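You operate a simulated robot arm through the tools that you are given. There is no shell and no other tool. Be economical: measure what you need, move in short steps, check, and stop when the job is done.

You run a simulated two-armed robot. Do the job below in one go: nothing can be reset, and whatever is moved stays where it is left.

TASK
Tip the pink cup's water into the steel pan and carry the pan to the low rack.
Fine: cup back; the pink strainer rides in the pan; both hands, keep nearly all the water in. Set down upright: pink cup.
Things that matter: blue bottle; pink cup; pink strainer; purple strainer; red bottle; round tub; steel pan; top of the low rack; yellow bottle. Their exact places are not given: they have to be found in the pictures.

The check looks at the end state, three seconds after you hand in, the way a careful person would. Anything else that was tipped, shoved, dropped, spilled or broken makes it a failure.

THE ROBOT
Two 6-joint arms with two-finger parallel grippers on one trunk, on a base that drives. Base frame: it is fixed to the floor where the robot stands at the start and does not move with it; the origin is under the middle of the robot, x ahead of it, y to its left, z up. Readings come in mm, rad, newtons and seconds.
The left shoulder is at the start at [60, 187, 1097], the right one opposite. With the tool pointing down near the work surface each hand reaches from about 100 to 400 mm from the robot's upright axis, wherever it stands, measured 20 degrees to its own side. Places, roughly: pink strainer [500, 1000, 750]; top of the low rack [600, -400, 600]. Payload 1.57 kg a hand.
The tool frame of a hand sits at the grasp point between the pads (the TCP): z along the fingers, y along the line on which they close. The tips reach 30 mm beyond it. The gripper opens to 110 mm. The fingers are 24 mm wide and 12 mm thick; the gripper's body (48 by 112 mm) begins 78 mm behind the TCP.
Orientation is that of the tool frame in the base frame, as a unit quaternion [x, y, z, w]. With the fingers straight down and closing along the base's y, the tool's x points along the base's -x, its y along +y and its z along -z.

THE INTERFACE
- The arms move only by the tool drive_tool. It takes "left_series", "right_series" or both (then of equal length, played together; a hand with none holds still); each is a list of rows, each a list of 7 numbers: the shift along the tool's x, y, z in units of 150 mm (1.0 is 150 mm), then the turn, a rotation vector about the tool's x, y, z in units of 60 degrees (1.0 is 60 degrees), then the opening, from 0 (shut) to 1 (fully open). In form: [[tx, ty, tz, rx, ry, rz, jaw], ...]. A call has 1 to 10 rows; each row is the pose to reach, as a shift and turn from the pose commanded when the call began, along the tool's axes at that moment. A call with a number of a shift or a turn outside -1 to 1 is refused whole. Rows are played at 5 a second. More than 50 mm and 0.15 rad between two rows, or a gripper value outside its range, and nothing of the call is played. Where a pose cannot be reached the arm comes as near as it can. A force on the tool above 40 N (or 10 N above the force at the start of the call, whichever is more), or a blocked arm, ends the call early, and 0.2 s more pass. The fingers move at their own pace (about 153 mm/s each) and stop on an object; they squeeze with about 39 N. The grip force told is the motor's: it shows also when the fingers shut on nothing. Time passes only in rows, and 0.2 s behind the last, so rows that repeat a pose let the fingers close. It gives the time, the measured TCP pose, the force on the tool (base axes), the opening and the grip force at its end, in the units of the frame above (readings bear some noise), with the torque about the TCP (base axes, N m) and any sound that the robot's microphone picked up.
- Cameras (640 x 400 px; columns grow to the right, rows downward): "scene" is now at [14.3, 9.7, 1630.9]; the picture's right is [0.11, -0.99, 0.00], its down [-0.82, -0.09, -0.57] and it looks along [0.56, 0.06, -0.82] (base axes); focal length 268 px, centre (320, 200). "left" rides on the left gripper at [70, -16, -141] in its tool frame; the picture's right is [0.23, 0.97, 0.00], its down [-0.85, 0.20, -0.48] and it looks along [-0.47, 0.11, 0.88] (tool axes); focal length 222 px, centre (320, 200). "right" rides on the right gripper at [70, 16, -141] in its tool frame; the picture's right is [-0.23, 0.97, 0.00], its down [-0.86, -0.20, -0.48] and it looks along [-0.47, -0.11, 0.88] (tool axes); focal length 222 px, centre (320, 200).
- grab_frame(camera): a new picture of that camera. No time passes.
- raise_lower(by): slides the trunk up (or, below 0, down) by that many mm; the arms and the scene camera ride with it, the base frame stays. It gives what a move gives, with no picture.
- base_move(legs): drives the robot by 1 to 6 legs, each [ahead, left, turn to the left] in mm, mm and rad, along the robot's own axes; the way and the turn of a leg run together, so that a leg with both is an arc; at most 1500 mm and 3.142 rad a leg. The arms and the cameras ride along, it lands a little off, and it stops where it bumps. It gives what a move gives.
- turn_head(pan, tilt): turns the head with the scene camera to pan (to the left, within 1.501 rad either way) and tilt (down, from -0.506 to 1.204), counted from straight ahead of the robot. It gives what a move gives.
- pixel_to_xyz(camera, pixels): for up to 12 pixels [column, row] of the newest picture of that camera ("zoom" is the newest enlarged one), the place [x, y, z] in the base frame of the surface seen there, good to about 2 mm. No time passes.
- close_up(camera, box): a new picture of the part [left, top, right, bottom] of that camera's present view, enlarged. No time passes.
- sign_off(): hands the job in; it is judged then, once.

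Work in short steps. Measure before you move; look again where a grasp or a placing could have gone wrong, and mend it. You have 80 turns and 58 pictures in all, those below and enlarged ones among them. Open the grippers and draw the arms clear of the work before you hand the job in, unless the task says otherwise; then end with one line.

The tools are called by a JSON object that holds its "op" and its "data". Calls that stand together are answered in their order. drive_tool: Moves the arms, as the interface text tells. Its arguments: {"type":"object","properties":{"left_series":{"type":"array"},"right_series":{"type":"array"}},"required":[]} The other tools are called the same way: raise_lower (by) slides the trunk up or down; base_move (legs) drives the base; turn_head (pan, tilt) turns the head that bears the scene camera; grab_frame (camera) takes a picture; pixel_to_xyz (camera, pixels) gives the place of the surface under pixels of a picture; close_up (camera, box) takes an enlarged picture of a part of a camera's view; sign_off () hands the job in.

At the start:

```text
time_s: 0.0
left_ee_pos: [347.5, 423.2, 1196.6]
left_tool_rot: [0.001, 1.0, 0.0, 0.0]
left_force: [0.2, -0.4, -0.2]
left_ft_torque: [-0.04, 0.0, 0.0]
left_gripper_width: 110.0
left_grip_force: 0.0
right_ee_pos: [404.5, 22.5, 1236.2]
right_tool_rot: [0.0, 1.0, 0.0, 0.0]
right_force: [0.1, -0.1, -0.5]
right_ft_torque: [0.0, 0.0, -0.05]
right_gripper_width: 109.8
right_grip_force: 0.1
trunk travel left (down, up): [-725.0, 265.0]
robot x, y, heading: [-1.1, 0.2, 0.003]
head pan, tilt: [0.113, 0.969]
```

scene: 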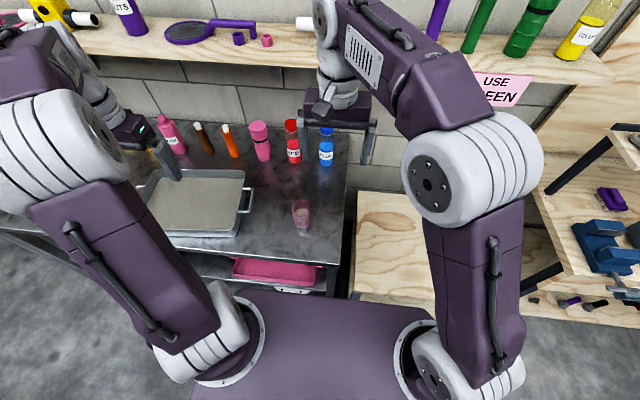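
right: 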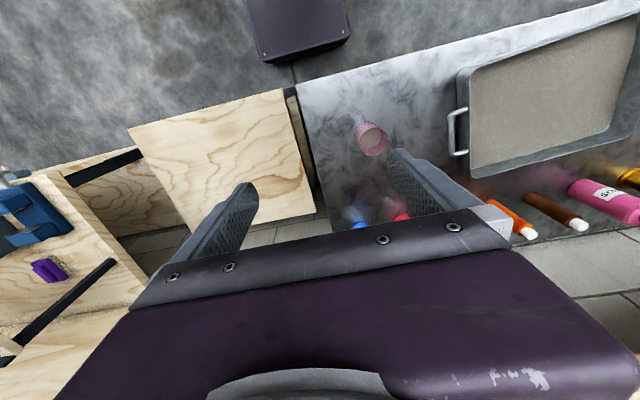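
left: 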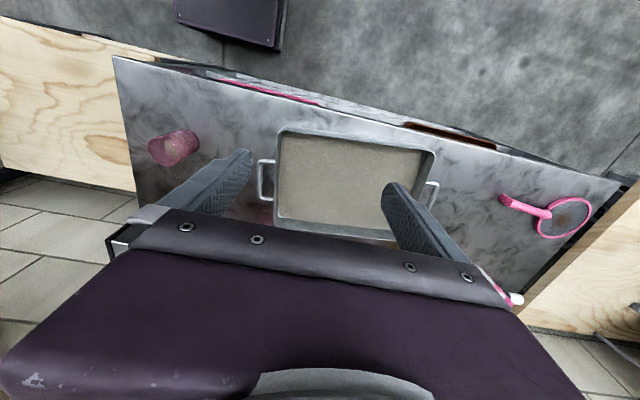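

I see the pink cup at scene (301,213), the steel pan around (195,205), the low rack's wood top around (400,240), and the pink strainer in the left view at (560,215). I measure these from the present pictures.

{"op": "pixel_to_xyz", "data": {"camera": "scene", "pixels": [[301, 203], [301, 225], [294, 212], [309, 212], [250, 190], [246, 211], [243, 172], [236, 235], [160, 172], [358, 192], [352, 285], [315, 240]]}}

{"op": "pixel_to_xyz", "data": {"camera": "left", "pixels": [[263, 180], [434, 195], [278, 132], [433, 152], [275, 228], [350, 180], [505, 198], [545, 212], [565, 217], [540, 225], [590, 205], [173, 148]]}}

{"op": "pixel_to_xyz", "data": {"camera": "right", "pixels": [[370, 138], [130, 130], [284, 90], [160, 220], [318, 212], [220, 150], [452, 132], [460, 110], [460, 150], [550, 100]]}}

{"op": "close_up", "data": {"camera": "left", "box": [120, 100, 640, 320]}}

{"op": "close_up", "data": {"camera": "scene", "box": [130, 100, 450, 300]}}

```text
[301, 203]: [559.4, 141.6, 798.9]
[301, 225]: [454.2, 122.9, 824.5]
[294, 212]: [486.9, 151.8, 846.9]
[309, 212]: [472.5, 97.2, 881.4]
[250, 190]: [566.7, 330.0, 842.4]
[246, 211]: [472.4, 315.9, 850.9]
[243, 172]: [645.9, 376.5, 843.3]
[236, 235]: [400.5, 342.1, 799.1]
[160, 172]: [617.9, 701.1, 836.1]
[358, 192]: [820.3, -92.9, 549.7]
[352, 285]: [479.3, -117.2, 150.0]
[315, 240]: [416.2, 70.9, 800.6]
```

```text
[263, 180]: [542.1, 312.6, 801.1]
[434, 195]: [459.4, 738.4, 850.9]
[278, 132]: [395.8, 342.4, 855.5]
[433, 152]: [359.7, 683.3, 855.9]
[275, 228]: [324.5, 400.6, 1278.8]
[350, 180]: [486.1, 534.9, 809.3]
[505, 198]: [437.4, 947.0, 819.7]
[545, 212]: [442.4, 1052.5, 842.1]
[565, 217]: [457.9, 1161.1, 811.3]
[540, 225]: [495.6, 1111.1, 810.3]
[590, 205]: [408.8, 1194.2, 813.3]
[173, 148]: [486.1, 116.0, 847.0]
```

```text
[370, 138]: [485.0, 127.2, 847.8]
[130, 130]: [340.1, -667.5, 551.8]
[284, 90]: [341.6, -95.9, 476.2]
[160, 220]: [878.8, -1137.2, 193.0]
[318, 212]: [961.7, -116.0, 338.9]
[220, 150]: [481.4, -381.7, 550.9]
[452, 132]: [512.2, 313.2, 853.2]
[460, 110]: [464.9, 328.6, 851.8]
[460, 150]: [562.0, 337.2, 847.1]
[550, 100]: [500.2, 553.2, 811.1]
```

```text
1.23 times, centred on (380, 210) of left
```

zoom: 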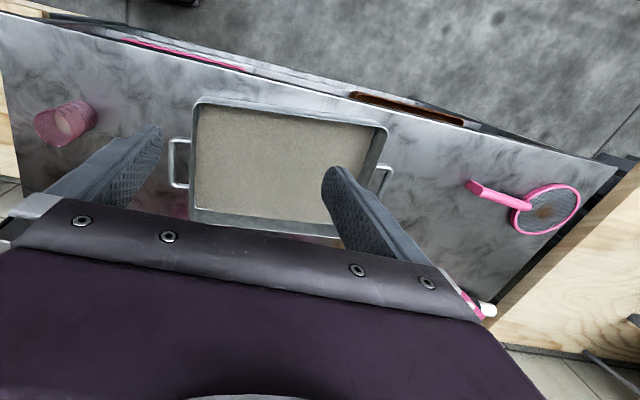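

```text
2.00 times, centred on (290, 200) of scene
```

zoom: 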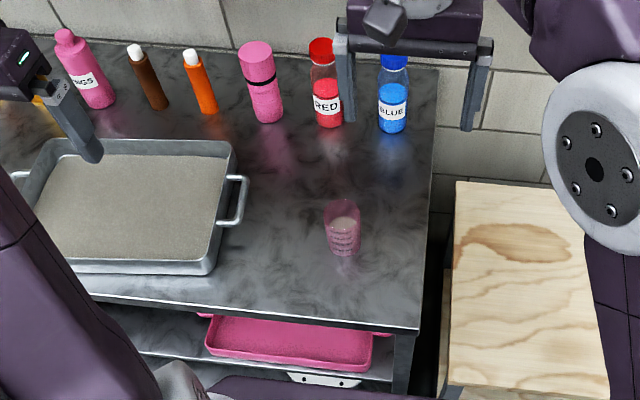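

Table top is z≈800, cup ≈[487,122], pan rim z≈855 with handles at y≈313 and ≈740, and the rack top is z≈551. Next I measure my base's front, the table's front edge and finer cup/handle/strainer detail in the present pictures.

{"op": "pixel_to_xyz", "data": {"camera": "right", "pixels": [[265, 62], [345, 42], [300, 30], [300, 95], [420, 45], [140, 150], [250, 30]]}}

{"op": "pixel_to_xyz", "data": {"camera": "zoom", "pixels": [[343, 205], [343, 254], [326, 228], [360, 228], [344, 224], [246, 200], [236, 178], [232, 222], [20, 178], [420, 334], [200, 312], [458, 184]]}}

{"op": "pixel_to_xyz", "data": {"camera": "left", "pixels": [[180, 10], [275, 40], [504, 200], [520, 206], [530, 208], [540, 212], [550, 214], [565, 235], [575, 200], [585, 225], [120, 60], [618, 185]]}}

{"op": "close_up", "data": {"camera": "left", "box": [480, 160, 640, 260]}}

```text
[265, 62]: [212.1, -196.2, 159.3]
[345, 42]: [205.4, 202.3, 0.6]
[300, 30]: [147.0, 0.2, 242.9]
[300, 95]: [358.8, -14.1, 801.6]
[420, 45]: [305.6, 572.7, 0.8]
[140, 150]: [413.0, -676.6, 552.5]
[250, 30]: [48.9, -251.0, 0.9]
```

```text
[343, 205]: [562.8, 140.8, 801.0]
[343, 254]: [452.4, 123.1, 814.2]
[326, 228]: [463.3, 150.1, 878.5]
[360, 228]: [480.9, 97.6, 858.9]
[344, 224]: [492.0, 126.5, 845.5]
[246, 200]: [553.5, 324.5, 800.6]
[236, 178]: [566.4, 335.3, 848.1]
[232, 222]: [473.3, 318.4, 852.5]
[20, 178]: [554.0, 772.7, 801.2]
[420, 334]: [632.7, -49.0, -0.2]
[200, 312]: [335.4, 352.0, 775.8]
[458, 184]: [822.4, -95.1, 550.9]
```

```text
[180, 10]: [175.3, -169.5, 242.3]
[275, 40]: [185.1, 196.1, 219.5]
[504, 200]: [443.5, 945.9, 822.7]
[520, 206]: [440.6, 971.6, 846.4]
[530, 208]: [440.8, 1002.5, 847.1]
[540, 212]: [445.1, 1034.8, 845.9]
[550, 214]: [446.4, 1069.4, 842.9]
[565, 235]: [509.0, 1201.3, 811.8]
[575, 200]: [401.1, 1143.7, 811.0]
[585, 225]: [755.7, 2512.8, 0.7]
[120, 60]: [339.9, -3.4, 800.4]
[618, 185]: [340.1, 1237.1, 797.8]
```

```text
4.00 times, centred on (560, 210) of left
```

zoom: 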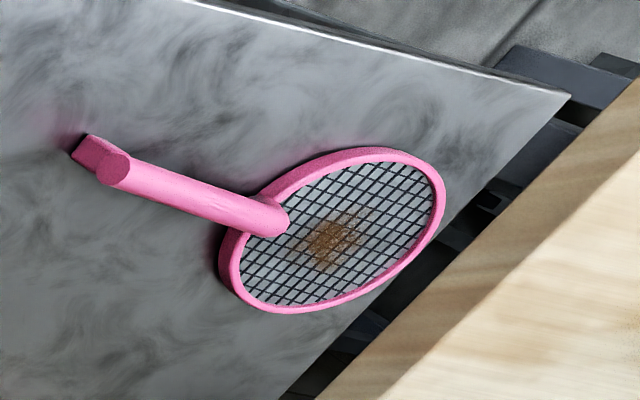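

Base front is at x≈200 and the table edge at x≈340, so I can drive about 100 mm ahead. I check where the upper shelf is (scene rows 20–60) and the bottles, before moving.

{"op": "pixel_to_xyz", "data": {"camera": "scene", "pixels": [[150, 55], [285, 62], [520, 75], [240, 40], [260, 160], [292, 162], [326, 165], [232, 155], [205, 152], [180, 152], [480, 15], [560, 100]]}}

{"op": "base_move", "data": {"legs": [[0, 290, 0], [90, 0, 0]]}}

```text
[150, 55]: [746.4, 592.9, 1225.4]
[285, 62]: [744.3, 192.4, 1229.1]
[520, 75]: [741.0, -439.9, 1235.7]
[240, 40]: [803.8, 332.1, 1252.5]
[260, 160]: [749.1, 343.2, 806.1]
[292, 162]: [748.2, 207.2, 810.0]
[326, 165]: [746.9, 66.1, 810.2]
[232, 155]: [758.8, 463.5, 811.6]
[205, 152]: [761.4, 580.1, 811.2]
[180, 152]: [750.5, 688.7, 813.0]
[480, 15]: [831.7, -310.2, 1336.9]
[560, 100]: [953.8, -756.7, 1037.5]
```

```text
time_s: 2.7
left_ee_pos: [432.5, 717.1, 1199.0]
left_tool_rot: [-0.003, 1.0, 0.001, 0.0]
left_force: [0.4, 0.9, -0.2]
left_ft_torque: [0.01, -0.02, -0.01]
left_gripper_width: 110.0
left_grip_force: 0.1
right_ee_pos: [491.4, 317.9, 1237.3]
right_tool_rot: [-0.003, 1.0, 0.0, 0.0]
right_force: [-0.2, 0.6, -0.1]
right_ft_torque: [0.02, 0.0, -0.01]
right_gripper_width: 109.8
right_grip_force: 0.0
trunk travel left (down, up): [-725.0, 265.0]
robot x, y, heading: [87.2, 293.0, 0.008]
head pan, tilt: [0.113, 0.969]
```

The shelf front is at x≈745, so the hands clear it. I move the right hand toward over the cup (−150 mm in y) and slide the trunk down 200.

{"op": "drive_tool", "data": {"right_series": [[0, -0.3, 0, 0, 0, 0, 1], [0, -0.6, 0, 0, 0, 0, 1], [0, -0.9, 0, 0, 0, 0, 1], [0, -1, 0, 0, 0, 0, 1]]}}

{"op": "raise_lower", "data": {"by": -150}}

{"op": "grab_frame", "data": {"camera": "right"}}

{"op": "grab_frame", "data": {"camera": "scene"}}

```text
time_s: 3.7
left_ee_pos: [433.4, 715.8, 1198.5]
left_tool_rot: [-0.003, 1.0, 0.001, 0.0]
left_force: [0.1, 0.1, 0.4]
left_ft_torque: [0.0, -0.01, 0.0]
left_gripper_width: 109.9
left_grip_force: 0.0
right_ee_pos: [493.4, 166.2, 1236.5]
right_tool_rot: [-0.002, 1.0, 0.0, 0.0]
right_force: [0.5, -0.2, -0.7]
right_ft_torque: [0.04, -0.03, 0.02]
right_gripper_width: 109.9
right_grip_force: 0.2
trunk travel left (down, up): [-725.0, 265.0]
robot x, y, heading: [91.1, 291.1, 0.004]
head pan, tilt: [0.113, 0.969]
```

```text
time_s: 5.5
left_ee_pos: [433.2, 717.0, 1047.4]
left_tool_rot: [-0.002, 1.0, 0.0, 0.0]
left_force: [-0.5, -0.5, -0.6]
left_ft_torque: [-0.03, -0.01, -0.02]
left_gripper_width: 110.4
left_grip_force: 0.1
right_ee_pos: [494.1, 167.2, 1086.2]
right_tool_rot: [-0.002, 1.0, 0.001, 0.0]
right_force: [-0.6, 0.3, -0.3]
right_ft_torque: [0.0, 0.02, -0.01]
right_gripper_width: 110.0
right_grip_force: 0.1
trunk travel left (down, up): [-575.0, 415.0]
robot x, y, heading: [87.5, 292.7, 0.006]
head pan, tilt: [0.113, 0.969]
```

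```text
51 pictures are left
```

right: 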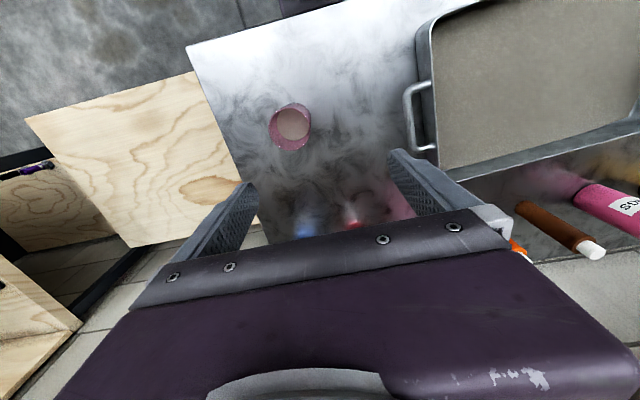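

```text
50 pictures are left
```

scene: 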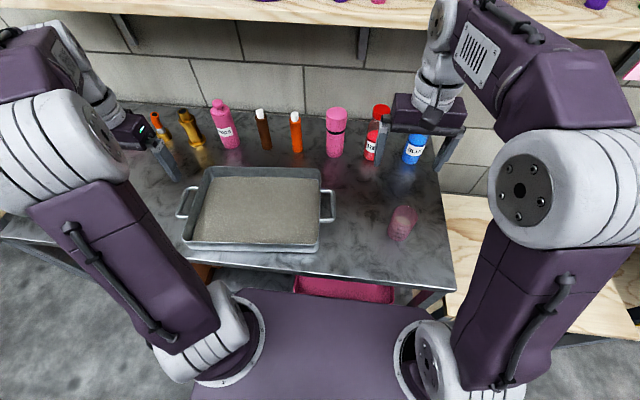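

The cup is at right-view (291,126). I enlarge it and measure its rim.

{"op": "close_up", "data": {"camera": "right", "box": [240, 80, 352, 150]}}

{"op": "pixel_to_xyz", "data": {"camera": "right", "pixels": [[270, 126], [272, 118], [290, 103], [310, 118], [304, 140], [288, 150], [280, 146], [292, 122], [408, 105], [425, 84], [430, 150], [404, 92]]}}

```text
5.71 times, centred on (296, 115) of right
```

zoom: 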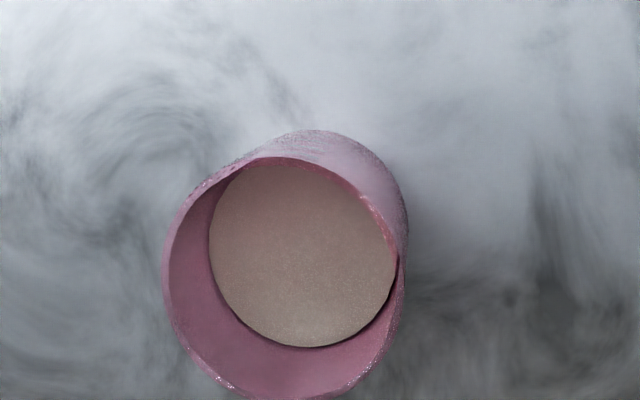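

```text
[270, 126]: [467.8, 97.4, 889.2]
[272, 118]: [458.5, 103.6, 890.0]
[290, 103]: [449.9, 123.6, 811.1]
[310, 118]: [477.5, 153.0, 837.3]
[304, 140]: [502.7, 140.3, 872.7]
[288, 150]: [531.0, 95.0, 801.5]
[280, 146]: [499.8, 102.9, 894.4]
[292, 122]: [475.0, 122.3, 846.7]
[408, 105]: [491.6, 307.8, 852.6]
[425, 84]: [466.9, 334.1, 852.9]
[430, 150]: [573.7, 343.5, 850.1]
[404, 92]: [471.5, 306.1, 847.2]
```

Rim fits centre ≈[476.5,124.5], Ø≈60, top z≈892. I go over it and down to tips just above the rim.

{"op": "drive_tool", "data": {"right_series": [[0.117, -0.28, 0, 0, 0, 0, 1], [0.117, -0.287, 0.3, 0, 0, 0, 1], [0.117, -0.287, 0.6, 0, 0, 0, 1], [0.117, -0.287, 0.8, 0, 0, 0, 1], [0.117, -0.287, 0.9, 0, 0, 0, 1], [0.117, -0.287, 0.9, 0, 0, 0, 1]]}}

{"op": "grab_frame", "data": {"camera": "right"}}

```text
time_s: 6.9
left_ee_pos: [433.9, 716.0, 1047.7]
left_tool_rot: [-0.002, 1.0, 0.001, 0.001]
left_force: [0.5, -0.4, 0.4]
left_ft_torque: [-0.02, -0.04, -0.01]
left_gripper_width: 109.8
left_grip_force: 0.0
right_ee_pos: [479.1, 122.7, 951.2]
right_tool_rot: [-0.003, 1.0, 0.001, 0.0]
right_force: [0.0, -0.6, 0.1]
right_ft_torque: [0.02, -0.03, 0.0]
right_gripper_width: 109.7
right_grip_force: 0.1
trunk travel left (down, up): [-575.0, 415.0]
robot x, y, heading: [85.5, 292.4, 0.001]
head pan, tilt: [0.113, 0.969]
```

```text
48 pictures are left
```

right: 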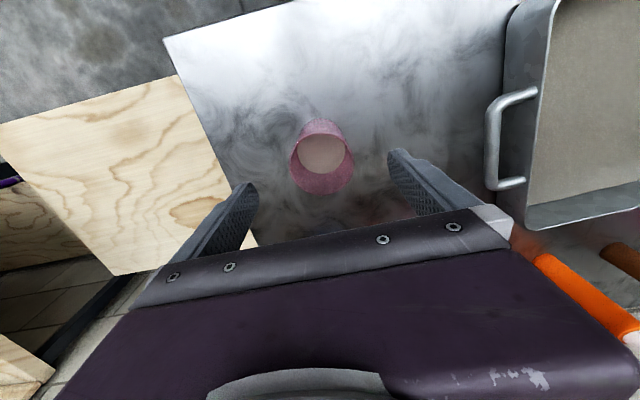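

The cup sits between the fingers (rim ≈(321,165), fitting to [479,123]). I descend 90 mm to z≈860 and close.

{"op": "drive_tool", "data": {"right_series": [[0, 0, 0.25, 0, 0, 0, 1], [0, 0, 0.45, 0, 0, 0, 1], [0, 0, 0.6, 0, 0, 0, 1], [0, 0, 0.6, 0, 0, 0, 1], [0, 0, 0.6, 0, 0, 0, 0.4], [0, 0, 0.6, 0, 0, 0, 0.3], [0, 0, 0.6, 0, 0, 0, 0.3], [0, 0, 0.6, 0, 0, 0, 0.3]]}}

```text
time_s: 8.7
left_ee_pos: [434.2, 717.4, 1048.8]
left_tool_rot: [-0.002, 1.0, 0.0, 0.0]
left_force: [-0.7, 0.6, 0.5]
left_ft_torque: [-0.05, 0.02, 0.01]
left_gripper_width: 109.9
left_grip_force: 0.1
right_ee_pos: [477.0, 123.6, 860.4]
right_tool_rot: [-0.003, 1.0, 0.001, 0.0]
right_force: [0.4, 0.8, -0.3]
right_ft_torque: [0.0, 0.01, -0.02]
right_gripper_width: 59.5
right_grip_force: 39.2
trunk travel left (down, up): [-575.0, 415.0]
robot x, y, heading: [88.2, 291.0, 0.001]
head pan, tilt: [0.113, 0.969]
```

Cup held (59.5 mm, 39 N). I lift it 140 mm gently.

{"op": "drive_tool", "data": {"right_series": [[0, 0, -0.05, 0, 0, 0, 0.3], [0, 0, -0.15, 0, 0, 0, 0.3], [0, 0, -0.3, 0, 0, 0, 0.3], [0, 0, -0.45, 0, 0, 0, 0.3], [0, 0, -0.6, 0, 0, 0, 0.3], [0, 0, -0.75, 0, 0, 0, 0.3], [0, 0, -0.87, 0, 0, 0, 0.3], [0, 0, -0.93, 0, 0, 0, 0.3], [0, 0, -0.95, 0, 0, 0, 0.3]]}}

{"op": "drive_tool", "data": {"right_series": [[0, 0.03, 0, 0, 0, 0, 0.3], [0, 0.1, 0, 0, 0, 0, 0.3], [0, 0.22, 0, 0, 0, 0, 0.3], [0, 0.36, 0, 0, 0, 0, 0.3], [0, 0.5, 0, 0, 0, 0, 0.3], [0, 0.64, 0, 0, 0, 0, 0.3], [0, 0.78, 0, 0, 0, 0, 0.3], [0, 0.9, 0, 0, 0, 0, 0.3], [0, 0.97, 0, 0, 0, 0, 0.3], [0, 1, 0, 0, 0, 0, 0.3]]}}

{"op": "drive_tool", "data": {"right_series": [[0, 0.03, 0, 0, 0, 0, 0.3], [0, 0.1, 0, 0, 0, 0, 0.3], [0, 0.22, 0, 0, 0, 0, 0.3], [0, 0.36, 0, 0, 0, 0, 0.3], [0, 0.5, 0, 0, 0, 0, 0.3], [0, 0.64, 0, 0, 0, 0, 0.3], [0, 0.78, 0, 0, 0, 0, 0.3], [0, 0.9, 0, 0, 0, 0, 0.3], [0, 0.97, 0, 0, 0, 0, 0.3], [0, 1, 0, 0, 0, 0, 0.3]]}}

{"op": "grab_frame", "data": {"camera": "scene"}}

```text
time_s: 10.7
left_ee_pos: [434.0, 716.1, 1048.0]
left_tool_rot: [-0.002, 1.0, 0.0, 0.001]
left_force: [0.0, 0.2, 0.2]
left_ft_torque: [0.0, 0.02, 0.0]
left_gripper_width: 110.1
left_grip_force: 0.1
right_ee_pos: [477.2, 123.5, 1003.9]
right_tool_rot: [-0.002, 1.0, 0.0, -0.001]
right_force: [-0.1, -0.5, -1.3]
right_ft_torque: [0.0, 0.0, -0.04]
right_gripper_width: 59.7
right_grip_force: 38.9
trunk travel left (down, up): [-575.0, 415.0]
robot x, y, heading: [87.1, 289.5, 0.001]
head pan, tilt: [0.113, 0.969]
```

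```text
time_s: 12.9
left_ee_pos: [433.9, 716.8, 1048.9]
left_tool_rot: [-0.003, 1.0, 0.0, 0.001]
left_force: [0.3, 0.4, 0.6]
left_ft_torque: [0.01, 0.01, 0.01]
left_gripper_width: 110.2
left_grip_force: 0.1
right_ee_pos: [475.7, 274.0, 1004.6]
right_tool_rot: [-0.002, 1.0, 0.0, -0.001]
right_force: [0.1, -0.4, -0.9]
right_ft_torque: [0.01, 0.02, -0.02]
right_gripper_width: 59.3
right_grip_force: 38.8
trunk travel left (down, up): [-575.0, 415.0]
robot x, y, heading: [86.7, 289.7, 0.002]
head pan, tilt: [0.113, 0.969]
```

```text
time_s: 15.1
left_ee_pos: [434.4, 716.4, 1049.1]
left_tool_rot: [-0.003, 1.0, 0.0, 0.0]
left_force: [-0.8, -0.8, -0.7]
left_ft_torque: [0.01, 0.01, -0.03]
left_gripper_width: 110.0
left_grip_force: 0.0
right_ee_pos: [475.1, 422.9, 1003.3]
right_tool_rot: [-0.002, 1.0, 0.0, 0.0]
right_force: [0.1, -0.6, -1.4]
right_ft_torque: [0.03, 0.05, 0.01]
right_gripper_width: 59.0
right_grip_force: 39.6
trunk travel left (down, up): [-575.0, 415.0]
robot x, y, heading: [88.1, 295.5, 0.006]
head pan, tilt: [0.113, 0.969]
```

```text
47 pictures are left
```

scene: 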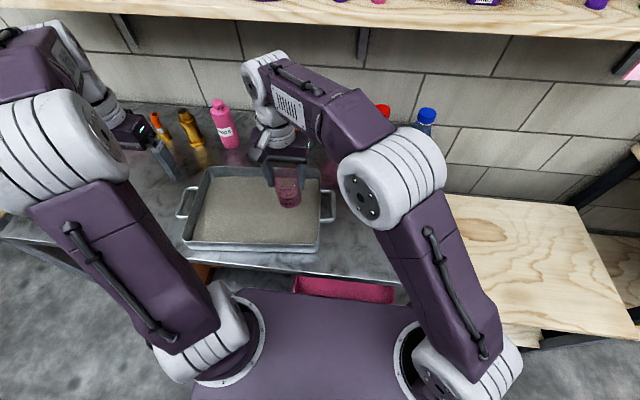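

The cup is over the pan at [475,423,1003], upright. I tilt it by pitching about tool y (negative), to 54° first, while shifting 25 mm ahead, then check.

{"op": "drive_tool", "data": {"right_series": [[0, 0, 0, 0, -0.05, 0, 0.3], [-0.03, 0, 0, 0, -0.14, 0, 0.3], [-0.06, 0, 0, 0, -0.24, 0, 0.3], [-0.09, 0, 0, 0, -0.34, 0, 0.3], [-0.12, 0, 0, 0, -0.44, 0, 0.3], [-0.15, 0, 0, 0, -0.54, 0, 0.3], [-0.17, 0, 0, 0, -0.64, 0, 0.3], [-0.17, 0, 0, 0, -0.74, 0, 0.3], [-0.17, 0, 0, 0, -0.82, 0, 0.3], [-0.17, 0, 0, 0, -0.88, 0, 0.3]]}}

{"op": "grab_frame", "data": {"camera": "scene"}}

```text
time_s: 17.3
left_ee_pos: [433.3, 716.5, 1047.3]
left_tool_rot: [-0.002, 1.0, 0.0, 0.001]
left_force: [-0.1, -0.3, -1.1]
left_ft_torque: [0.01, -0.04, 0.01]
left_gripper_width: 109.9
left_grip_force: 0.0
right_ee_pos: [500.8, 423.7, 1003.2]
right_tool_rot: [-0.003, 0.895, 0.002, 0.445]
right_force: [0.9, -0.4, -0.7]
right_ft_torque: [0.02, 0.01, -0.03]
right_gripper_width: 59.2
right_grip_force: 39.1
trunk travel left (down, up): [-575.0, 415.0]
robot x, y, heading: [83.6, 292.6, 0.007]
head pan, tilt: [0.113, 0.969]
```

```text
46 pictures are left
```

scene: 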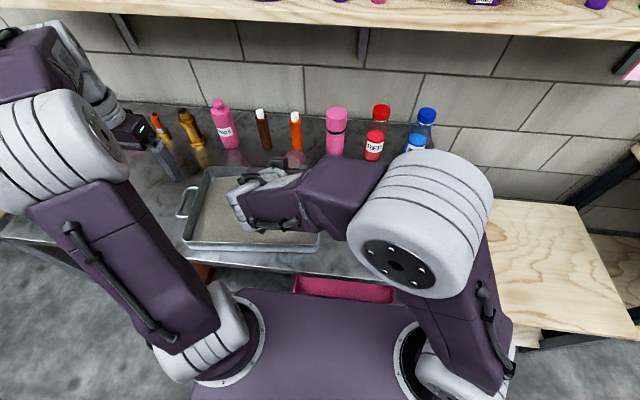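

Tilt is 53° with the pose as ordered. I pour slowly on to about 92°.

{"op": "drive_tool", "data": {"right_series": [[0, 0, 0, 0, -0.04, 0, 0.3], [0, 0, 0, 0, -0.1, 0, 0.3], [0, 0, 0, 0, -0.16, 0, 0.3], [0, 0, 0, 0, -0.22, 0, 0.3], [0, 0, 0, 0, -0.28, 0, 0.3], [0, 0, 0, 0, -0.34, 0, 0.3], [0, 0, 0, 0, -0.42, 0, 0.3], [0, 0, 0, 0, -0.5, 0, 0.3], [0, 0, 0, 0, -0.58, 0, 0.3], [0, 0, 0, 0, -0.66, 0, 0.3]]}}

{"op": "grab_frame", "data": {"camera": "right"}}

{"op": "grab_frame", "data": {"camera": "left"}}

```text
time_s: 19.5
left_ee_pos: [434.2, 715.8, 1048.0]
left_tool_rot: [-0.002, 1.0, 0.0, 0.0]
left_force: [0.6, 0.0, -1.0]
left_ft_torque: [0.0, -0.03, -0.01]
left_gripper_width: 110.1
left_grip_force: 0.1
right_ee_pos: [501.6, 424.1, 1004.6]
right_tool_rot: [-0.001, 0.691, 0.001, 0.723]
right_force: [0.2, 0.3, -0.5]
right_ft_torque: [-0.01, -0.01, 0.0]
right_gripper_width: 59.1
right_grip_force: 39.0
trunk travel left (down, up): [-575.0, 415.0]
robot x, y, heading: [86.0, 293.0, 0.003]
head pan, tilt: [0.113, 0.969]
```

```text
45 pictures are left
```

right: 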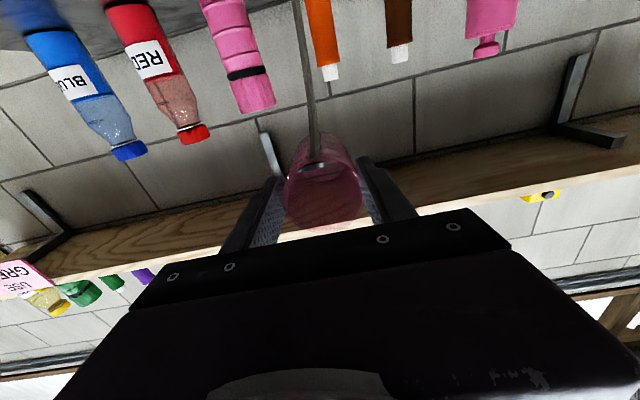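

```text
44 pictures are left
```

left: 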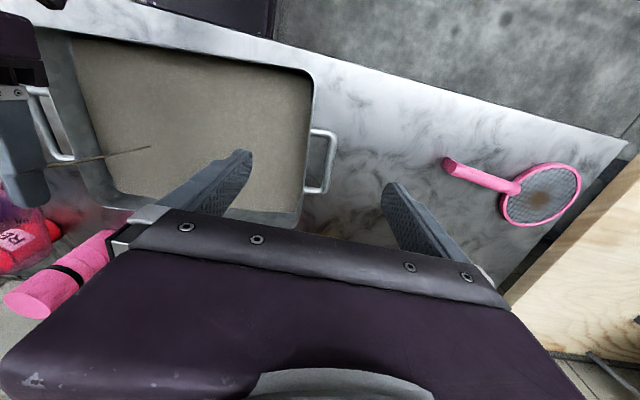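

A thin stream falls into the pan from right-view (313,165). I tilt on to about 110° and hold to drain.

{"op": "drive_tool", "data": {"right_series": [[0, 0, 0, 0, -0.04, 0, 0.3], [0, 0, 0, 0, -0.1, 0, 0.3], [0, 0, 0, 0, -0.16, 0, 0.3], [0, 0, 0, 0, -0.22, 0, 0.3], [0, 0, 0, 0, -0.28, 0, 0.3], [0, 0, 0, 0, -0.33, 0, 0.3], [0, 0, 0, 0, -0.33, 0, 0.3], [0, 0, 0, 0, -0.33, 0, 0.3], [0, 0, 0, 0, -0.33, 0, 0.3], [0, 0, 0, 0, -0.33, 0, 0.3]]}}

{"op": "grab_frame", "data": {"camera": "right"}}

```text
time_s: 21.7
left_ee_pos: [435.0, 715.9, 1048.9]
left_tool_rot: [-0.003, 1.0, -0.001, 0.0]
left_force: [0.9, 0.2, 1.0]
left_ft_torque: [-0.03, 0.0, 0.0]
left_gripper_width: 110.0
left_grip_force: 0.1
right_ee_pos: [502.2, 423.4, 1002.5]
right_tool_rot: [-0.001, 0.558, 0.001, 0.83]
right_force: [0.0, -0.4, -1.0]
right_ft_torque: [0.0, -0.03, 0.0]
right_gripper_width: 58.7
right_grip_force: 39.0
trunk travel left (down, up): [-575.0, 415.0]
robot x, y, heading: [90.4, 291.7, 0.004]
head pan, tilt: [0.113, 0.969]
```

```text
43 pictures are left
```

right: 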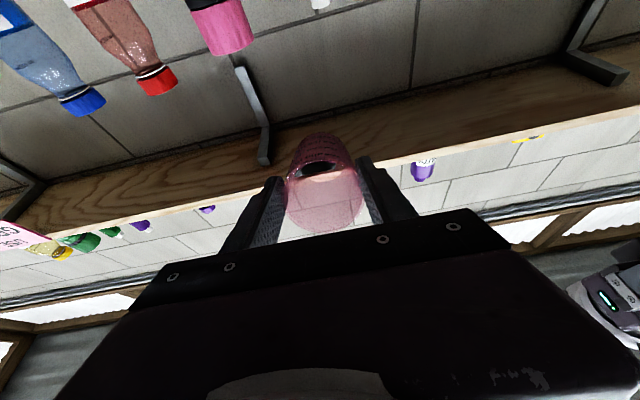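

The stream has stopped; a dark/light ellipse is still seen inside the cup at (318,170), so I enlarge to see if any water is left.

{"op": "close_up", "data": {"camera": "right", "box": [250, 115, 410, 255]}}

{"op": "grab_frame", "data": {"camera": "scene"}}

```text
2.86 times, centred on (330, 185) of right
```

zoom: 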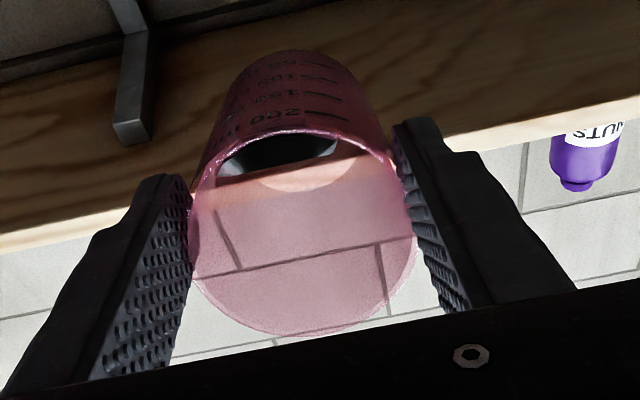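

```text
41 pictures are left
```

scene: 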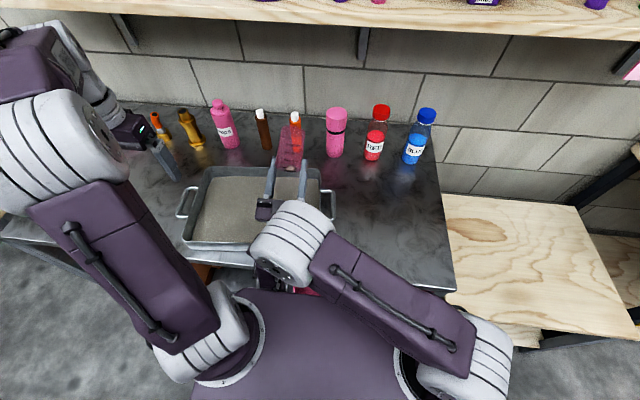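

The cup looks empty (the ellipse is only its base, seen through the mouth). I roll it back upright in two calls along the same way.

{"op": "drive_tool", "data": {"right_series": [[0, 0, 0, 0, 0.05, 0, 0.3], [0, 0, 0, 0, 0.15, 0, 0.3], [0, 0, 0, 0, 0.27, 0, 0.3], [0, 0, 0, 0, 0.39, 0, 0.3], [0, 0, 0, 0, 0.51, 0, 0.3], [0, 0, 0, 0, 0.63, 0, 0.3], [0, 0, 0, 0, 0.75, 0, 0.3], [0, 0, 0, 0, 0.87, 0, 0.3], [0, 0, 0, 0, 0.95, 0, 0.3], [0, 0, 0, 0, 0.99, 0, 0.3]]}}

{"op": "drive_tool", "data": {"right_series": [[0, 0, 0, 0, 0.05, 0, 0.3], [0, 0, 0, 0, 0.15, 0, 0.3], [0, 0, 0, 0, 0.27, 0, 0.3], [0, 0, 0, 0, 0.39, 0, 0.3], [0, 0, 0, 0, 0.51, 0, 0.3], [0, 0, 0, 0, 0.63, 0, 0.3], [0, 0, 0, 0, 0.75, 0, 0.3], [0, 0, 0, 0, 0.83, 0, 0.3], [0, 0, 0, 0, 0.88, 0, 0.3], [0, 0, 0, 0, 0.88, 0, 0.3]]}}

{"op": "grab_frame", "data": {"camera": "right"}}

```text
time_s: 23.9
left_ee_pos: [433.6, 717.3, 1047.2]
left_tool_rot: [-0.003, 1.0, 0.0, 0.0]
left_force: [-0.8, -0.5, -0.9]
left_ft_torque: [0.0, -0.03, 0.0]
left_gripper_width: 110.1
left_grip_force: 0.1
right_ee_pos: [501.7, 424.4, 1004.8]
right_tool_rot: [-0.003, 0.896, 0.002, 0.445]
right_force: [-0.2, 0.3, -0.5]
right_ft_torque: [0.0, 0.01, -0.02]
right_gripper_width: 58.7
right_grip_force: 38.9
trunk travel left (down, up): [-575.0, 415.0]
robot x, y, heading: [89.1, 288.0, 0.006]
head pan, tilt: [0.113, 0.969]
```

```text
time_s: 26.1
left_ee_pos: [433.8, 715.2, 1047.7]
left_tool_rot: [-0.002, 1.0, -0.001, 0.001]
left_force: [-0.8, 0.4, -0.3]
left_ft_torque: [0.0, -0.01, -0.01]
left_gripper_width: 110.1
left_grip_force: 0.0
right_ee_pos: [500.5, 424.3, 1004.6]
right_tool_rot: [-0.002, 1.0, 0.0, 0.0]
right_force: [-0.6, 1.1, -0.7]
right_ft_torque: [0.01, -0.02, -0.01]
right_gripper_width: 58.8
right_grip_force: 39.0
trunk travel left (down, up): [-575.0, 415.0]
robot x, y, heading: [84.6, 293.4, 0.006]
head pan, tilt: [0.113, 0.969]
```

```text
40 pictures are left
```

right: 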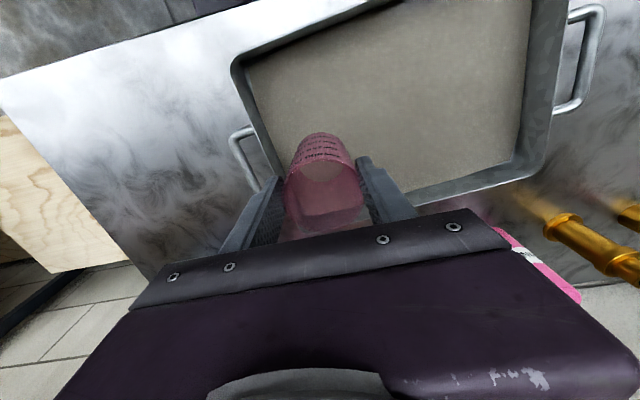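

Cup is empty and upright. I carry it back −300 mm in y and 24 mm in −x to over its old place.

{"op": "drive_tool", "data": {"right_series": [[0, -0.1, 0, 0, 0, 0, 0.3], [0, -0.3, 0, 0, 0, 0, 0.3], [0.04, -0.5, 0, 0, 0, 0, 0.3], [0.08, -0.7, 0, 0, 0, 0, 0.3], [0.08, -0.9, 0, 0, 0, 0, 0.3], [0.08, -1, 0, 0, 0, 0, 0.3]]}}

{"op": "drive_tool", "data": {"right_series": [[0, -0.1, 0, 0, 0, 0, 0.3], [0, -0.3, 0, 0, 0, 0, 0.3], [0.04, -0.5, 0, 0, 0, 0, 0.3], [0.08, -0.7, 0, 0, 0, 0, 0.3], [0.08, -0.9, 0, 0, 0, 0, 0.3], [0.08, -1, 0, 0, 0, 0, 0.3], [0.08, -1, 0, 0, 0, 0, 0.3]]}}

{"op": "drive_tool", "data": {"right_series": [[0, 0, 0.1, 0, 0, 0, 0.3], [0, 0, 0.3, 0, 0, 0, 0.3], [0, 0, 0.5, 0, 0, 0, 0.3], [0, 0, 0.7, 0, 0, 0, 0.3], [0, 0, 0.8, 0, 0, 0, 0.3], [0, 0, 0.88, 0, 0, 0, 0.3], [0, 0, 0.91, 0, 0, 0, 0.3], [0, 0, 0.935, 0, 0, 0, 0.3], [0, 0, 0.935, 0, 0, 0, 0.3]]}}

```text
time_s: 27.5
left_ee_pos: [434.3, 716.8, 1048.3]
left_tool_rot: [-0.003, 1.0, 0.001, 0.0]
left_force: [-0.3, 1.5, 0.1]
left_ft_torque: [-0.02, -0.02, 0.0]
left_gripper_width: 110.2
left_grip_force: 0.0
right_ee_pos: [490.8, 272.1, 1003.1]
right_tool_rot: [-0.002, 1.0, -0.001, -0.001]
right_force: [-0.5, 0.0, -0.5]
right_ft_torque: [0.0, -0.01, 0.0]
right_gripper_width: 58.7
right_grip_force: 39.0
trunk travel left (down, up): [-575.0, 415.0]
robot x, y, heading: [90.8, 294.8, 0.002]
head pan, tilt: [0.113, 0.969]
```

```text
time_s: 29.1
left_ee_pos: [434.5, 717.2, 1047.8]
left_tool_rot: [-0.002, 1.0, 0.0, 0.0]
left_force: [-0.7, -0.1, -1.1]
left_ft_torque: [-0.02, -0.02, 0.02]
left_gripper_width: 109.9
left_grip_force: 0.0
right_ee_pos: [478.9, 124.1, 1003.7]
right_tool_rot: [-0.003, 1.0, 0.0, -0.001]
right_force: [0.1, 0.3, -0.4]
right_ft_torque: [0.03, -0.02, 0.0]
right_gripper_width: 58.7
right_grip_force: 38.4
trunk travel left (down, up): [-575.0, 415.0]
robot x, y, heading: [89.8, 292.2, 0.004]
head pan, tilt: [0.113, 0.969]
```

```text
time_s: 30.3
left_ee_pos: [431.5, 717.0, 1049.2]
left_tool_rot: [-0.002, 1.0, -0.001, 0.002]
left_force: [-0.1, -0.3, -0.4]
left_ft_torque: [0.0, 0.05, 0.01]
left_gripper_width: 109.9
left_grip_force: 0.1
right_ee_pos: [480.7, 121.6, 891.7]
right_tool_rot: [-0.001, 1.0, -0.001, 0.01]
right_force: [-12.8, -0.8, 41.1]
right_ft_torque: [0.29, 0.81, 0.03]
right_gripper_width: 58.9
right_grip_force: 38.7
trunk travel left (down, up): [-575.0, 415.0]
robot x, y, heading: [90.4, 290.3, -0.002]
head pan, tilt: [0.113, 0.969]
stopped in row 6 (right hand): the force on the tool passed its limit at 78 N (the readings are from after the stop); the commanded pose is now the measured one
```

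Contact came at z 892, some 30 mm early with 41 N, so the cup may have slid in the grip while tilted. I look before doing more.

{"op": "close_up", "data": {"camera": "right", "box": [200, 80, 440, 240]}}

{"op": "close_up", "data": {"camera": "scene", "box": [320, 100, 520, 280]}}

```text
2.50 times, centred on (320, 160) of right
```

zoom: 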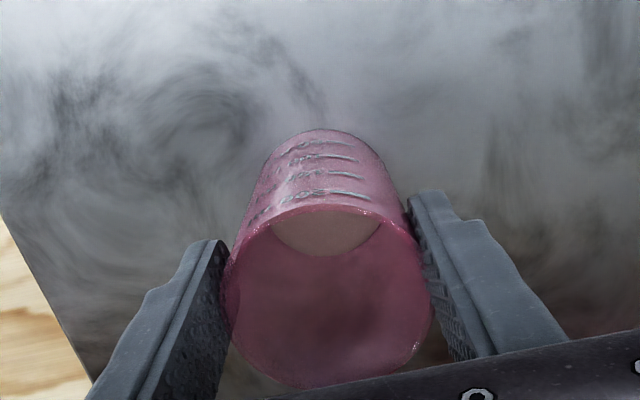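

```text
2.22 times, centred on (420, 190) of scene
```

zoom: 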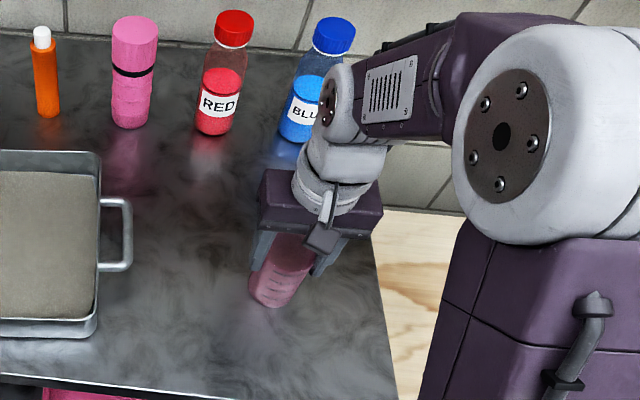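

The cup leans in the grip with its base toward me. I measure rim and base points.

{"op": "pixel_to_xyz", "data": {"camera": "zoom", "pixels": [[285, 236], [290, 270], [262, 270], [270, 305], [285, 295], [300, 260], [268, 318]]}}

{"op": "grab_frame", "data": {"camera": "right"}}

{"op": "pixel_to_xyz", "data": {"camera": "right", "pixels": [[328, 133], [330, 145], [326, 155], [328, 162], [326, 175], [325, 200], [290, 190], [372, 190], [325, 228], [325, 234]]}}

```text
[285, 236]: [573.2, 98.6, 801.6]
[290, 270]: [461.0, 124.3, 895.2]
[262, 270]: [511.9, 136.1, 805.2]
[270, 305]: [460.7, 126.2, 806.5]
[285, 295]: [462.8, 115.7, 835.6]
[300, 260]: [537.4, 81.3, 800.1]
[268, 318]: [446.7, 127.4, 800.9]
```

```text
37 pictures are left
```

right: 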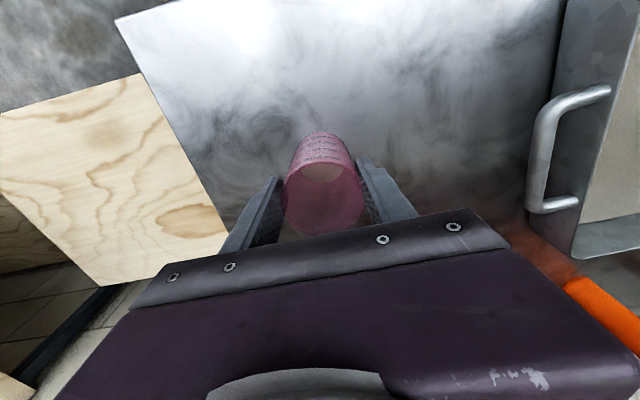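

```text
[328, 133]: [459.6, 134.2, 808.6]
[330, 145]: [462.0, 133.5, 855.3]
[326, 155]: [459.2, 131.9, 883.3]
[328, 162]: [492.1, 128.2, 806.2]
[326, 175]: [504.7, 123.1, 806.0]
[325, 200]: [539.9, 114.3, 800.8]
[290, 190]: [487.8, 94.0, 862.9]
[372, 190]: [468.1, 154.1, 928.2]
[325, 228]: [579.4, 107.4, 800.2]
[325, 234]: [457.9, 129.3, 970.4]
```

The front wall reads x≈460 from z 808 to 895, so the cup stands upright on the table; it had only slid about 30 mm down the fingers and sits ~9 mm ahead of its old place. I lift 5 mm, take the 9 mm and 1° back, and set down gently.

{"op": "drive_tool", "data": {"right_series": [[0, 0, -0.02, 0, 0.01, 0, 0.3], [0, 0, -0.045, 0, 0.02, 0, 0.3], [0.03, 0.01, -0.045, 0, 0.02, 0, 0.3], [0.06, 0.01, -0.045, 0, 0.02, 0, 0.3], [0.06, 0.01, -0.03, 0, 0.02, 0, 0.3], [0.06, 0.01, -0.02, 0, 0.02, 0, 0.3], [0.06, 0.01, -0.012, 0, 0.02, 0, 0.3], [0.06, 0.01, -0.012, 0, 0.02, 0, 0.3]]}}

{"op": "grab_frame", "data": {"camera": "right"}}

{"op": "pixel_to_xyz", "data": {"camera": "right", "pixels": [[328, 133], [328, 136], [330, 145], [326, 155], [328, 168], [290, 190]]}}

```text
time_s: 32.1
left_ee_pos: [431.9, 716.0, 1049.4]
left_tool_rot: [-0.002, 1.0, 0.0, 0.002]
left_force: [-0.6, 0.5, -0.5]
left_ft_torque: [-0.02, 0.05, -0.01]
left_gripper_width: 110.2
left_grip_force: 0.1
right_ee_pos: [474.4, 124.0, 892.7]
right_tool_rot: [-0.001, 1.0, -0.001, 0.001]
right_force: [0.9, -2.5, 35.3]
right_ft_torque: [0.1, -0.88, -0.07]
right_gripper_width: 58.6
right_grip_force: 38.8
trunk travel left (down, up): [-575.0, 415.0]
robot x, y, heading: [87.5, 295.2, 0.006]
head pan, tilt: [0.113, 0.969]
```

```text
36 pictures are left
```

right: 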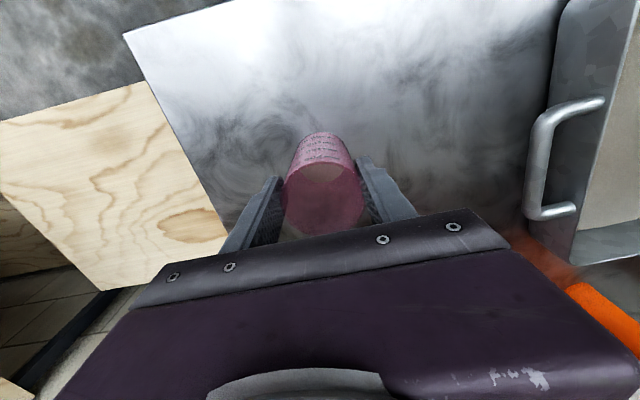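

```text
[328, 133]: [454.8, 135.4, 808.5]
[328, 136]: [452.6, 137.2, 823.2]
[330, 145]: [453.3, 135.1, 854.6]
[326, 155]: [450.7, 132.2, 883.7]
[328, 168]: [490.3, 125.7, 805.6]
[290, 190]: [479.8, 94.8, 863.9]
```

Cup stands vertical with its front at x≈453 as at first. I unload a little, open, and draw up.

{"op": "drive_tool", "data": {"right_series": [[0, 0, -0.008, 0, 0, 0, 0.3], [0, 0, -0.012, 0, 0, 0, 0.58], [0, 0, -0.012, 0, 0, 0, 0.7], [0, 0, -0.012, 0, 0, 0, 0.9], [0, 0, -0.012, 0, 0, 0, 1], [0, 0, -0.1, 0, 0, 0, 1], [0, 0, -0.3, 0, 0, 0, 1], [0, 0, -0.6, 0, 0, 0, 1], [0, 0, -0.9, 0, 0, 0, 1], [0, 0, -1, 0, 0, 0, 1]]}}

{"op": "grab_frame", "data": {"camera": "right"}}

```text
time_s: 34.3
left_ee_pos: [434.6, 717.4, 1048.4]
left_tool_rot: [-0.001, 1.0, 0.0, 0.0]
left_force: [0.8, -0.1, 0.4]
left_ft_torque: [-0.02, -0.01, 0.02]
left_gripper_width: 109.8
left_grip_force: 0.2
right_ee_pos: [475.4, 123.3, 1040.5]
right_tool_rot: [-0.002, 1.0, 0.0, -0.004]
right_force: [0.4, 0.5, 1.0]
right_ft_torque: [-0.02, 0.0, -0.02]
right_gripper_width: 110.1
right_grip_force: 0.1
trunk travel left (down, up): [-575.0, 415.0]
robot x, y, heading: [90.0, 293.1, 0.001]
head pan, tilt: [0.113, 0.969]
```

```text
35 pictures are left
```

right: 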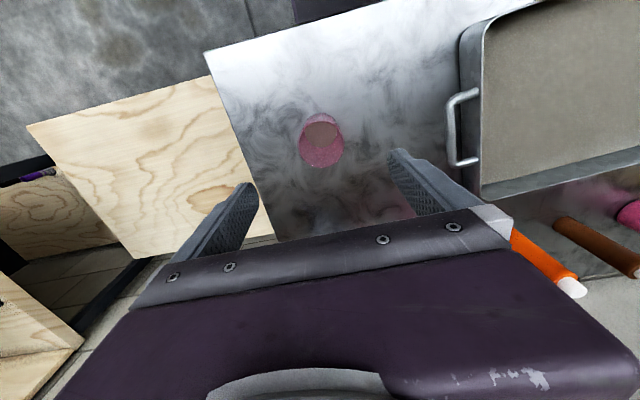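

The cup stands upright at (321,140). Next the strainer: I bring the left hand in 150 mm while rolling it 90°, so that it closes along x on the handle.

{"op": "drive_tool", "data": {"left_series": [[0, -0.12, 0, 0, 0, 0.12, 1], [0, -0.24, 0, 0, 0, 0.25, 1], [0, -0.36, 0, 0, 0, 0.38, 1], [0, -0.5, 0, 0, 0, 0.51, 1], [0, -0.64, 0, 0, 0, 0.64, 1], [0, -0.78, 0, 0, 0, 0.77, 1], [0, -0.9, 0, 0, 0, 0.89, 1], [0, -1, 0, 0, 0, 1, 1]]}}

{"op": "drive_tool", "data": {"left_series": [[0, 0, 0, 0, 0, 0.13, 1], [0, 0, 0, 0, 0, 0.26, 1], [0, 0, 0, 0, 0, 0.39, 1], [0, 0, 0, 0, 0, 0.5, 1]]}}

{"op": "base_move", "data": {"legs": [[0, 510, 0]]}}

{"op": "grab_frame", "data": {"camera": "left"}}

{"op": "grab_frame", "data": {"camera": "scene"}}

```text
time_s: 36.1
left_ee_pos: [435.5, 567.0, 1048.3]
left_tool_rot: [0.5, 0.866, 0.001, 0.0]
left_force: [-0.5, -0.8, -0.3]
left_ft_torque: [0.01, 0.04, 0.03]
left_gripper_width: 110.0
left_grip_force: 0.0
right_ee_pos: [474.9, 123.0, 1040.1]
right_tool_rot: [-0.001, 1.0, 0.0, -0.003]
right_force: [-0.1, 0.0, -0.1]
right_ft_torque: [0.0, -0.01, 0.0]
right_gripper_width: 110.0
right_grip_force: 0.0
trunk travel left (down, up): [-575.0, 415.0]
robot x, y, heading: [87.9, 293.6, 0.002]
head pan, tilt: [0.113, 0.969]
```

```text
time_s: 37.1
left_ee_pos: [435.4, 566.5, 1047.0]
left_tool_rot: [0.707, 0.708, 0.001, 0.0]
left_force: [-0.3, 0.9, 0.2]
left_ft_torque: [0.0, -0.01, 0.0]
left_gripper_width: 109.6
left_grip_force: 0.0
right_ee_pos: [474.1, 124.1, 1041.1]
right_tool_rot: [-0.002, 1.0, 0.0, -0.003]
right_force: [0.0, -0.6, 0.2]
right_ft_torque: [0.01, 0.01, 0.01]
right_gripper_width: 109.8
right_grip_force: 0.0
trunk travel left (down, up): [-575.0, 415.0]
robot x, y, heading: [90.0, 295.4, 0.006]
head pan, tilt: [0.113, 0.969]
```

```text
time_s: 40.0
left_ee_pos: [431.5, 1066.9, 1048.1]
left_tool_rot: [0.704, 0.71, 0.0, 0.0]
left_force: [-0.7, 0.1, -1.1]
left_ft_torque: [0.0, 0.02, -0.01]
left_gripper_width: 109.9
left_grip_force: 0.0
right_ee_pos: [472.6, 625.1, 1041.5]
right_tool_rot: [-0.004, 1.0, 0.001, -0.003]
right_force: [0.2, 0.8, 0.5]
right_ft_torque: [0.0, -0.01, -0.01]
right_gripper_width: 110.3
right_grip_force: 0.1
trunk travel left (down, up): [-575.0, 415.0]
robot x, y, heading: [87.9, 791.3, 0.011]
head pan, tilt: [0.113, 0.969]
```

```text
34 pictures are left
```

left: 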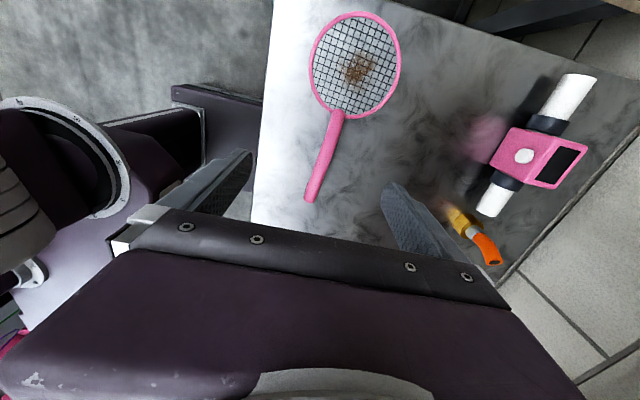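

```text
33 pictures are left
```

scene: 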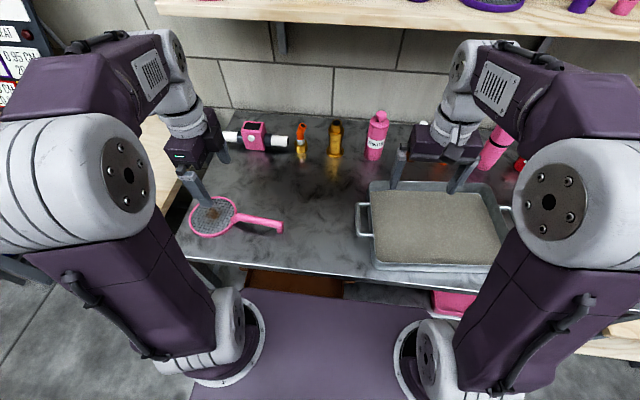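

The strainer's handle shows at left-view (336,112)–(309,198). I measure it.

{"op": "pixel_to_xyz", "data": {"camera": "left", "pixels": [[336, 115], [331, 135], [325, 155], [318, 175], [311, 195], [308, 200], [318, 153], [332, 157], [355, 13], [310, 68], [401, 66], [352, 117]]}}

{"op": "close_up", "data": {"camera": "left", "box": [260, 0, 452, 220]}}

```text
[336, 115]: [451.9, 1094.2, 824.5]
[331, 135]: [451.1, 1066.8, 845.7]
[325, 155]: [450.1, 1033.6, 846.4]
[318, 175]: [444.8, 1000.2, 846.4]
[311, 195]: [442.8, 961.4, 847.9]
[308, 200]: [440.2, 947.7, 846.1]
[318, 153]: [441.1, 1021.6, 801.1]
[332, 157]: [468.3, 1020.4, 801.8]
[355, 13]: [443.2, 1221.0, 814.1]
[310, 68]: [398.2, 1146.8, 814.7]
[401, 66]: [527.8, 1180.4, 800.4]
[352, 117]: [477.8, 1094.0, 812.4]
```

```text
1.82 times, centred on (356, 110) of left
```

zoom: 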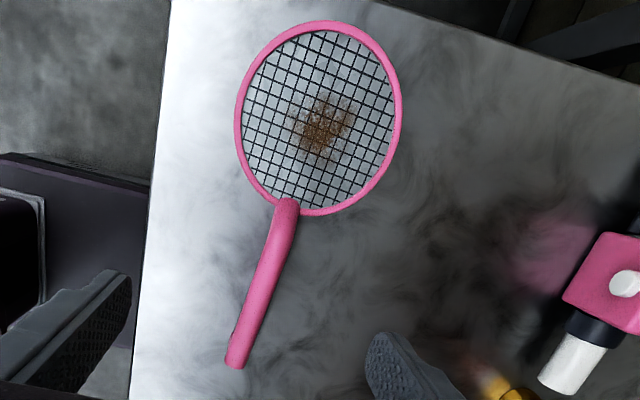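

Handle axis runs from (441,950) to (452,1072) at top z≈846, a 5° slant. I go over [450.5,1045], turn 5.5°, and descend to z≈905.

{"op": "drive_tool", "data": {"left_series": [[-0.147, 0.127, 0.05, 0, 0, 0.09, 1], [-0.147, 0.127, 0.35, 0, 0, 0.09, 1], [-0.147, 0.127, 0.65, 0, 0, 0.09, 1], [-0.147, 0.127, 0.85, 0, 0, 0.09, 1], [-0.147, 0.127, 0.95, 0, 0, 0.09, 1], [-0.147, 0.127, 0.95, 0, 0, 0.09, 1]]}}

{"op": "grab_frame", "data": {"camera": "left"}}

{"op": "pixel_to_xyz", "data": {"camera": "left", "pixels": [[330, 150], [322, 180], [315, 205], [310, 220]]}}

```text
time_s: 41.4
left_ee_pos: [451.5, 1043.9, 905.0]
left_tool_rot: [0.737, 0.676, 0.0, 0.001]
left_force: [0.3, 0.2, 0.0]
left_ft_torque: [-0.02, -0.01, 0.03]
left_gripper_width: 110.2
left_grip_force: 0.0
right_ee_pos: [472.7, 625.4, 1041.1]
right_tool_rot: [-0.004, 1.0, 0.0, -0.003]
right_force: [0.2, 0.4, 0.3]
right_ft_torque: [0.02, 0.0, -0.04]
right_gripper_width: 110.1
right_grip_force: 0.0
trunk travel left (down, up): [-575.0, 415.0]
robot x, y, heading: [87.6, 794.1, 0.009]
head pan, tilt: [0.113, 0.969]
```

```text
31 pictures are left
```

left: 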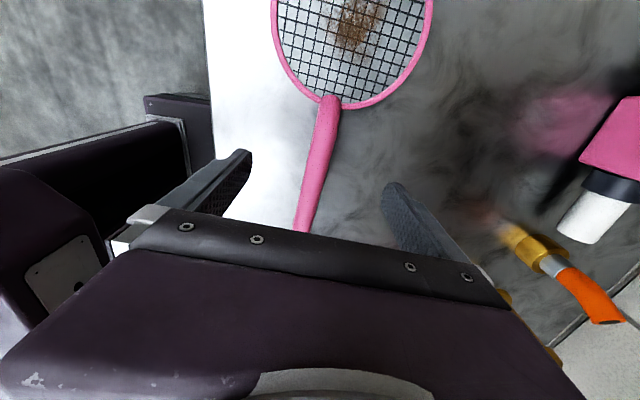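

```text
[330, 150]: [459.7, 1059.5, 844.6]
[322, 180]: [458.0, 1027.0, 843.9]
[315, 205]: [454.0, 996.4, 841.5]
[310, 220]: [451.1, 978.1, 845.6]
```

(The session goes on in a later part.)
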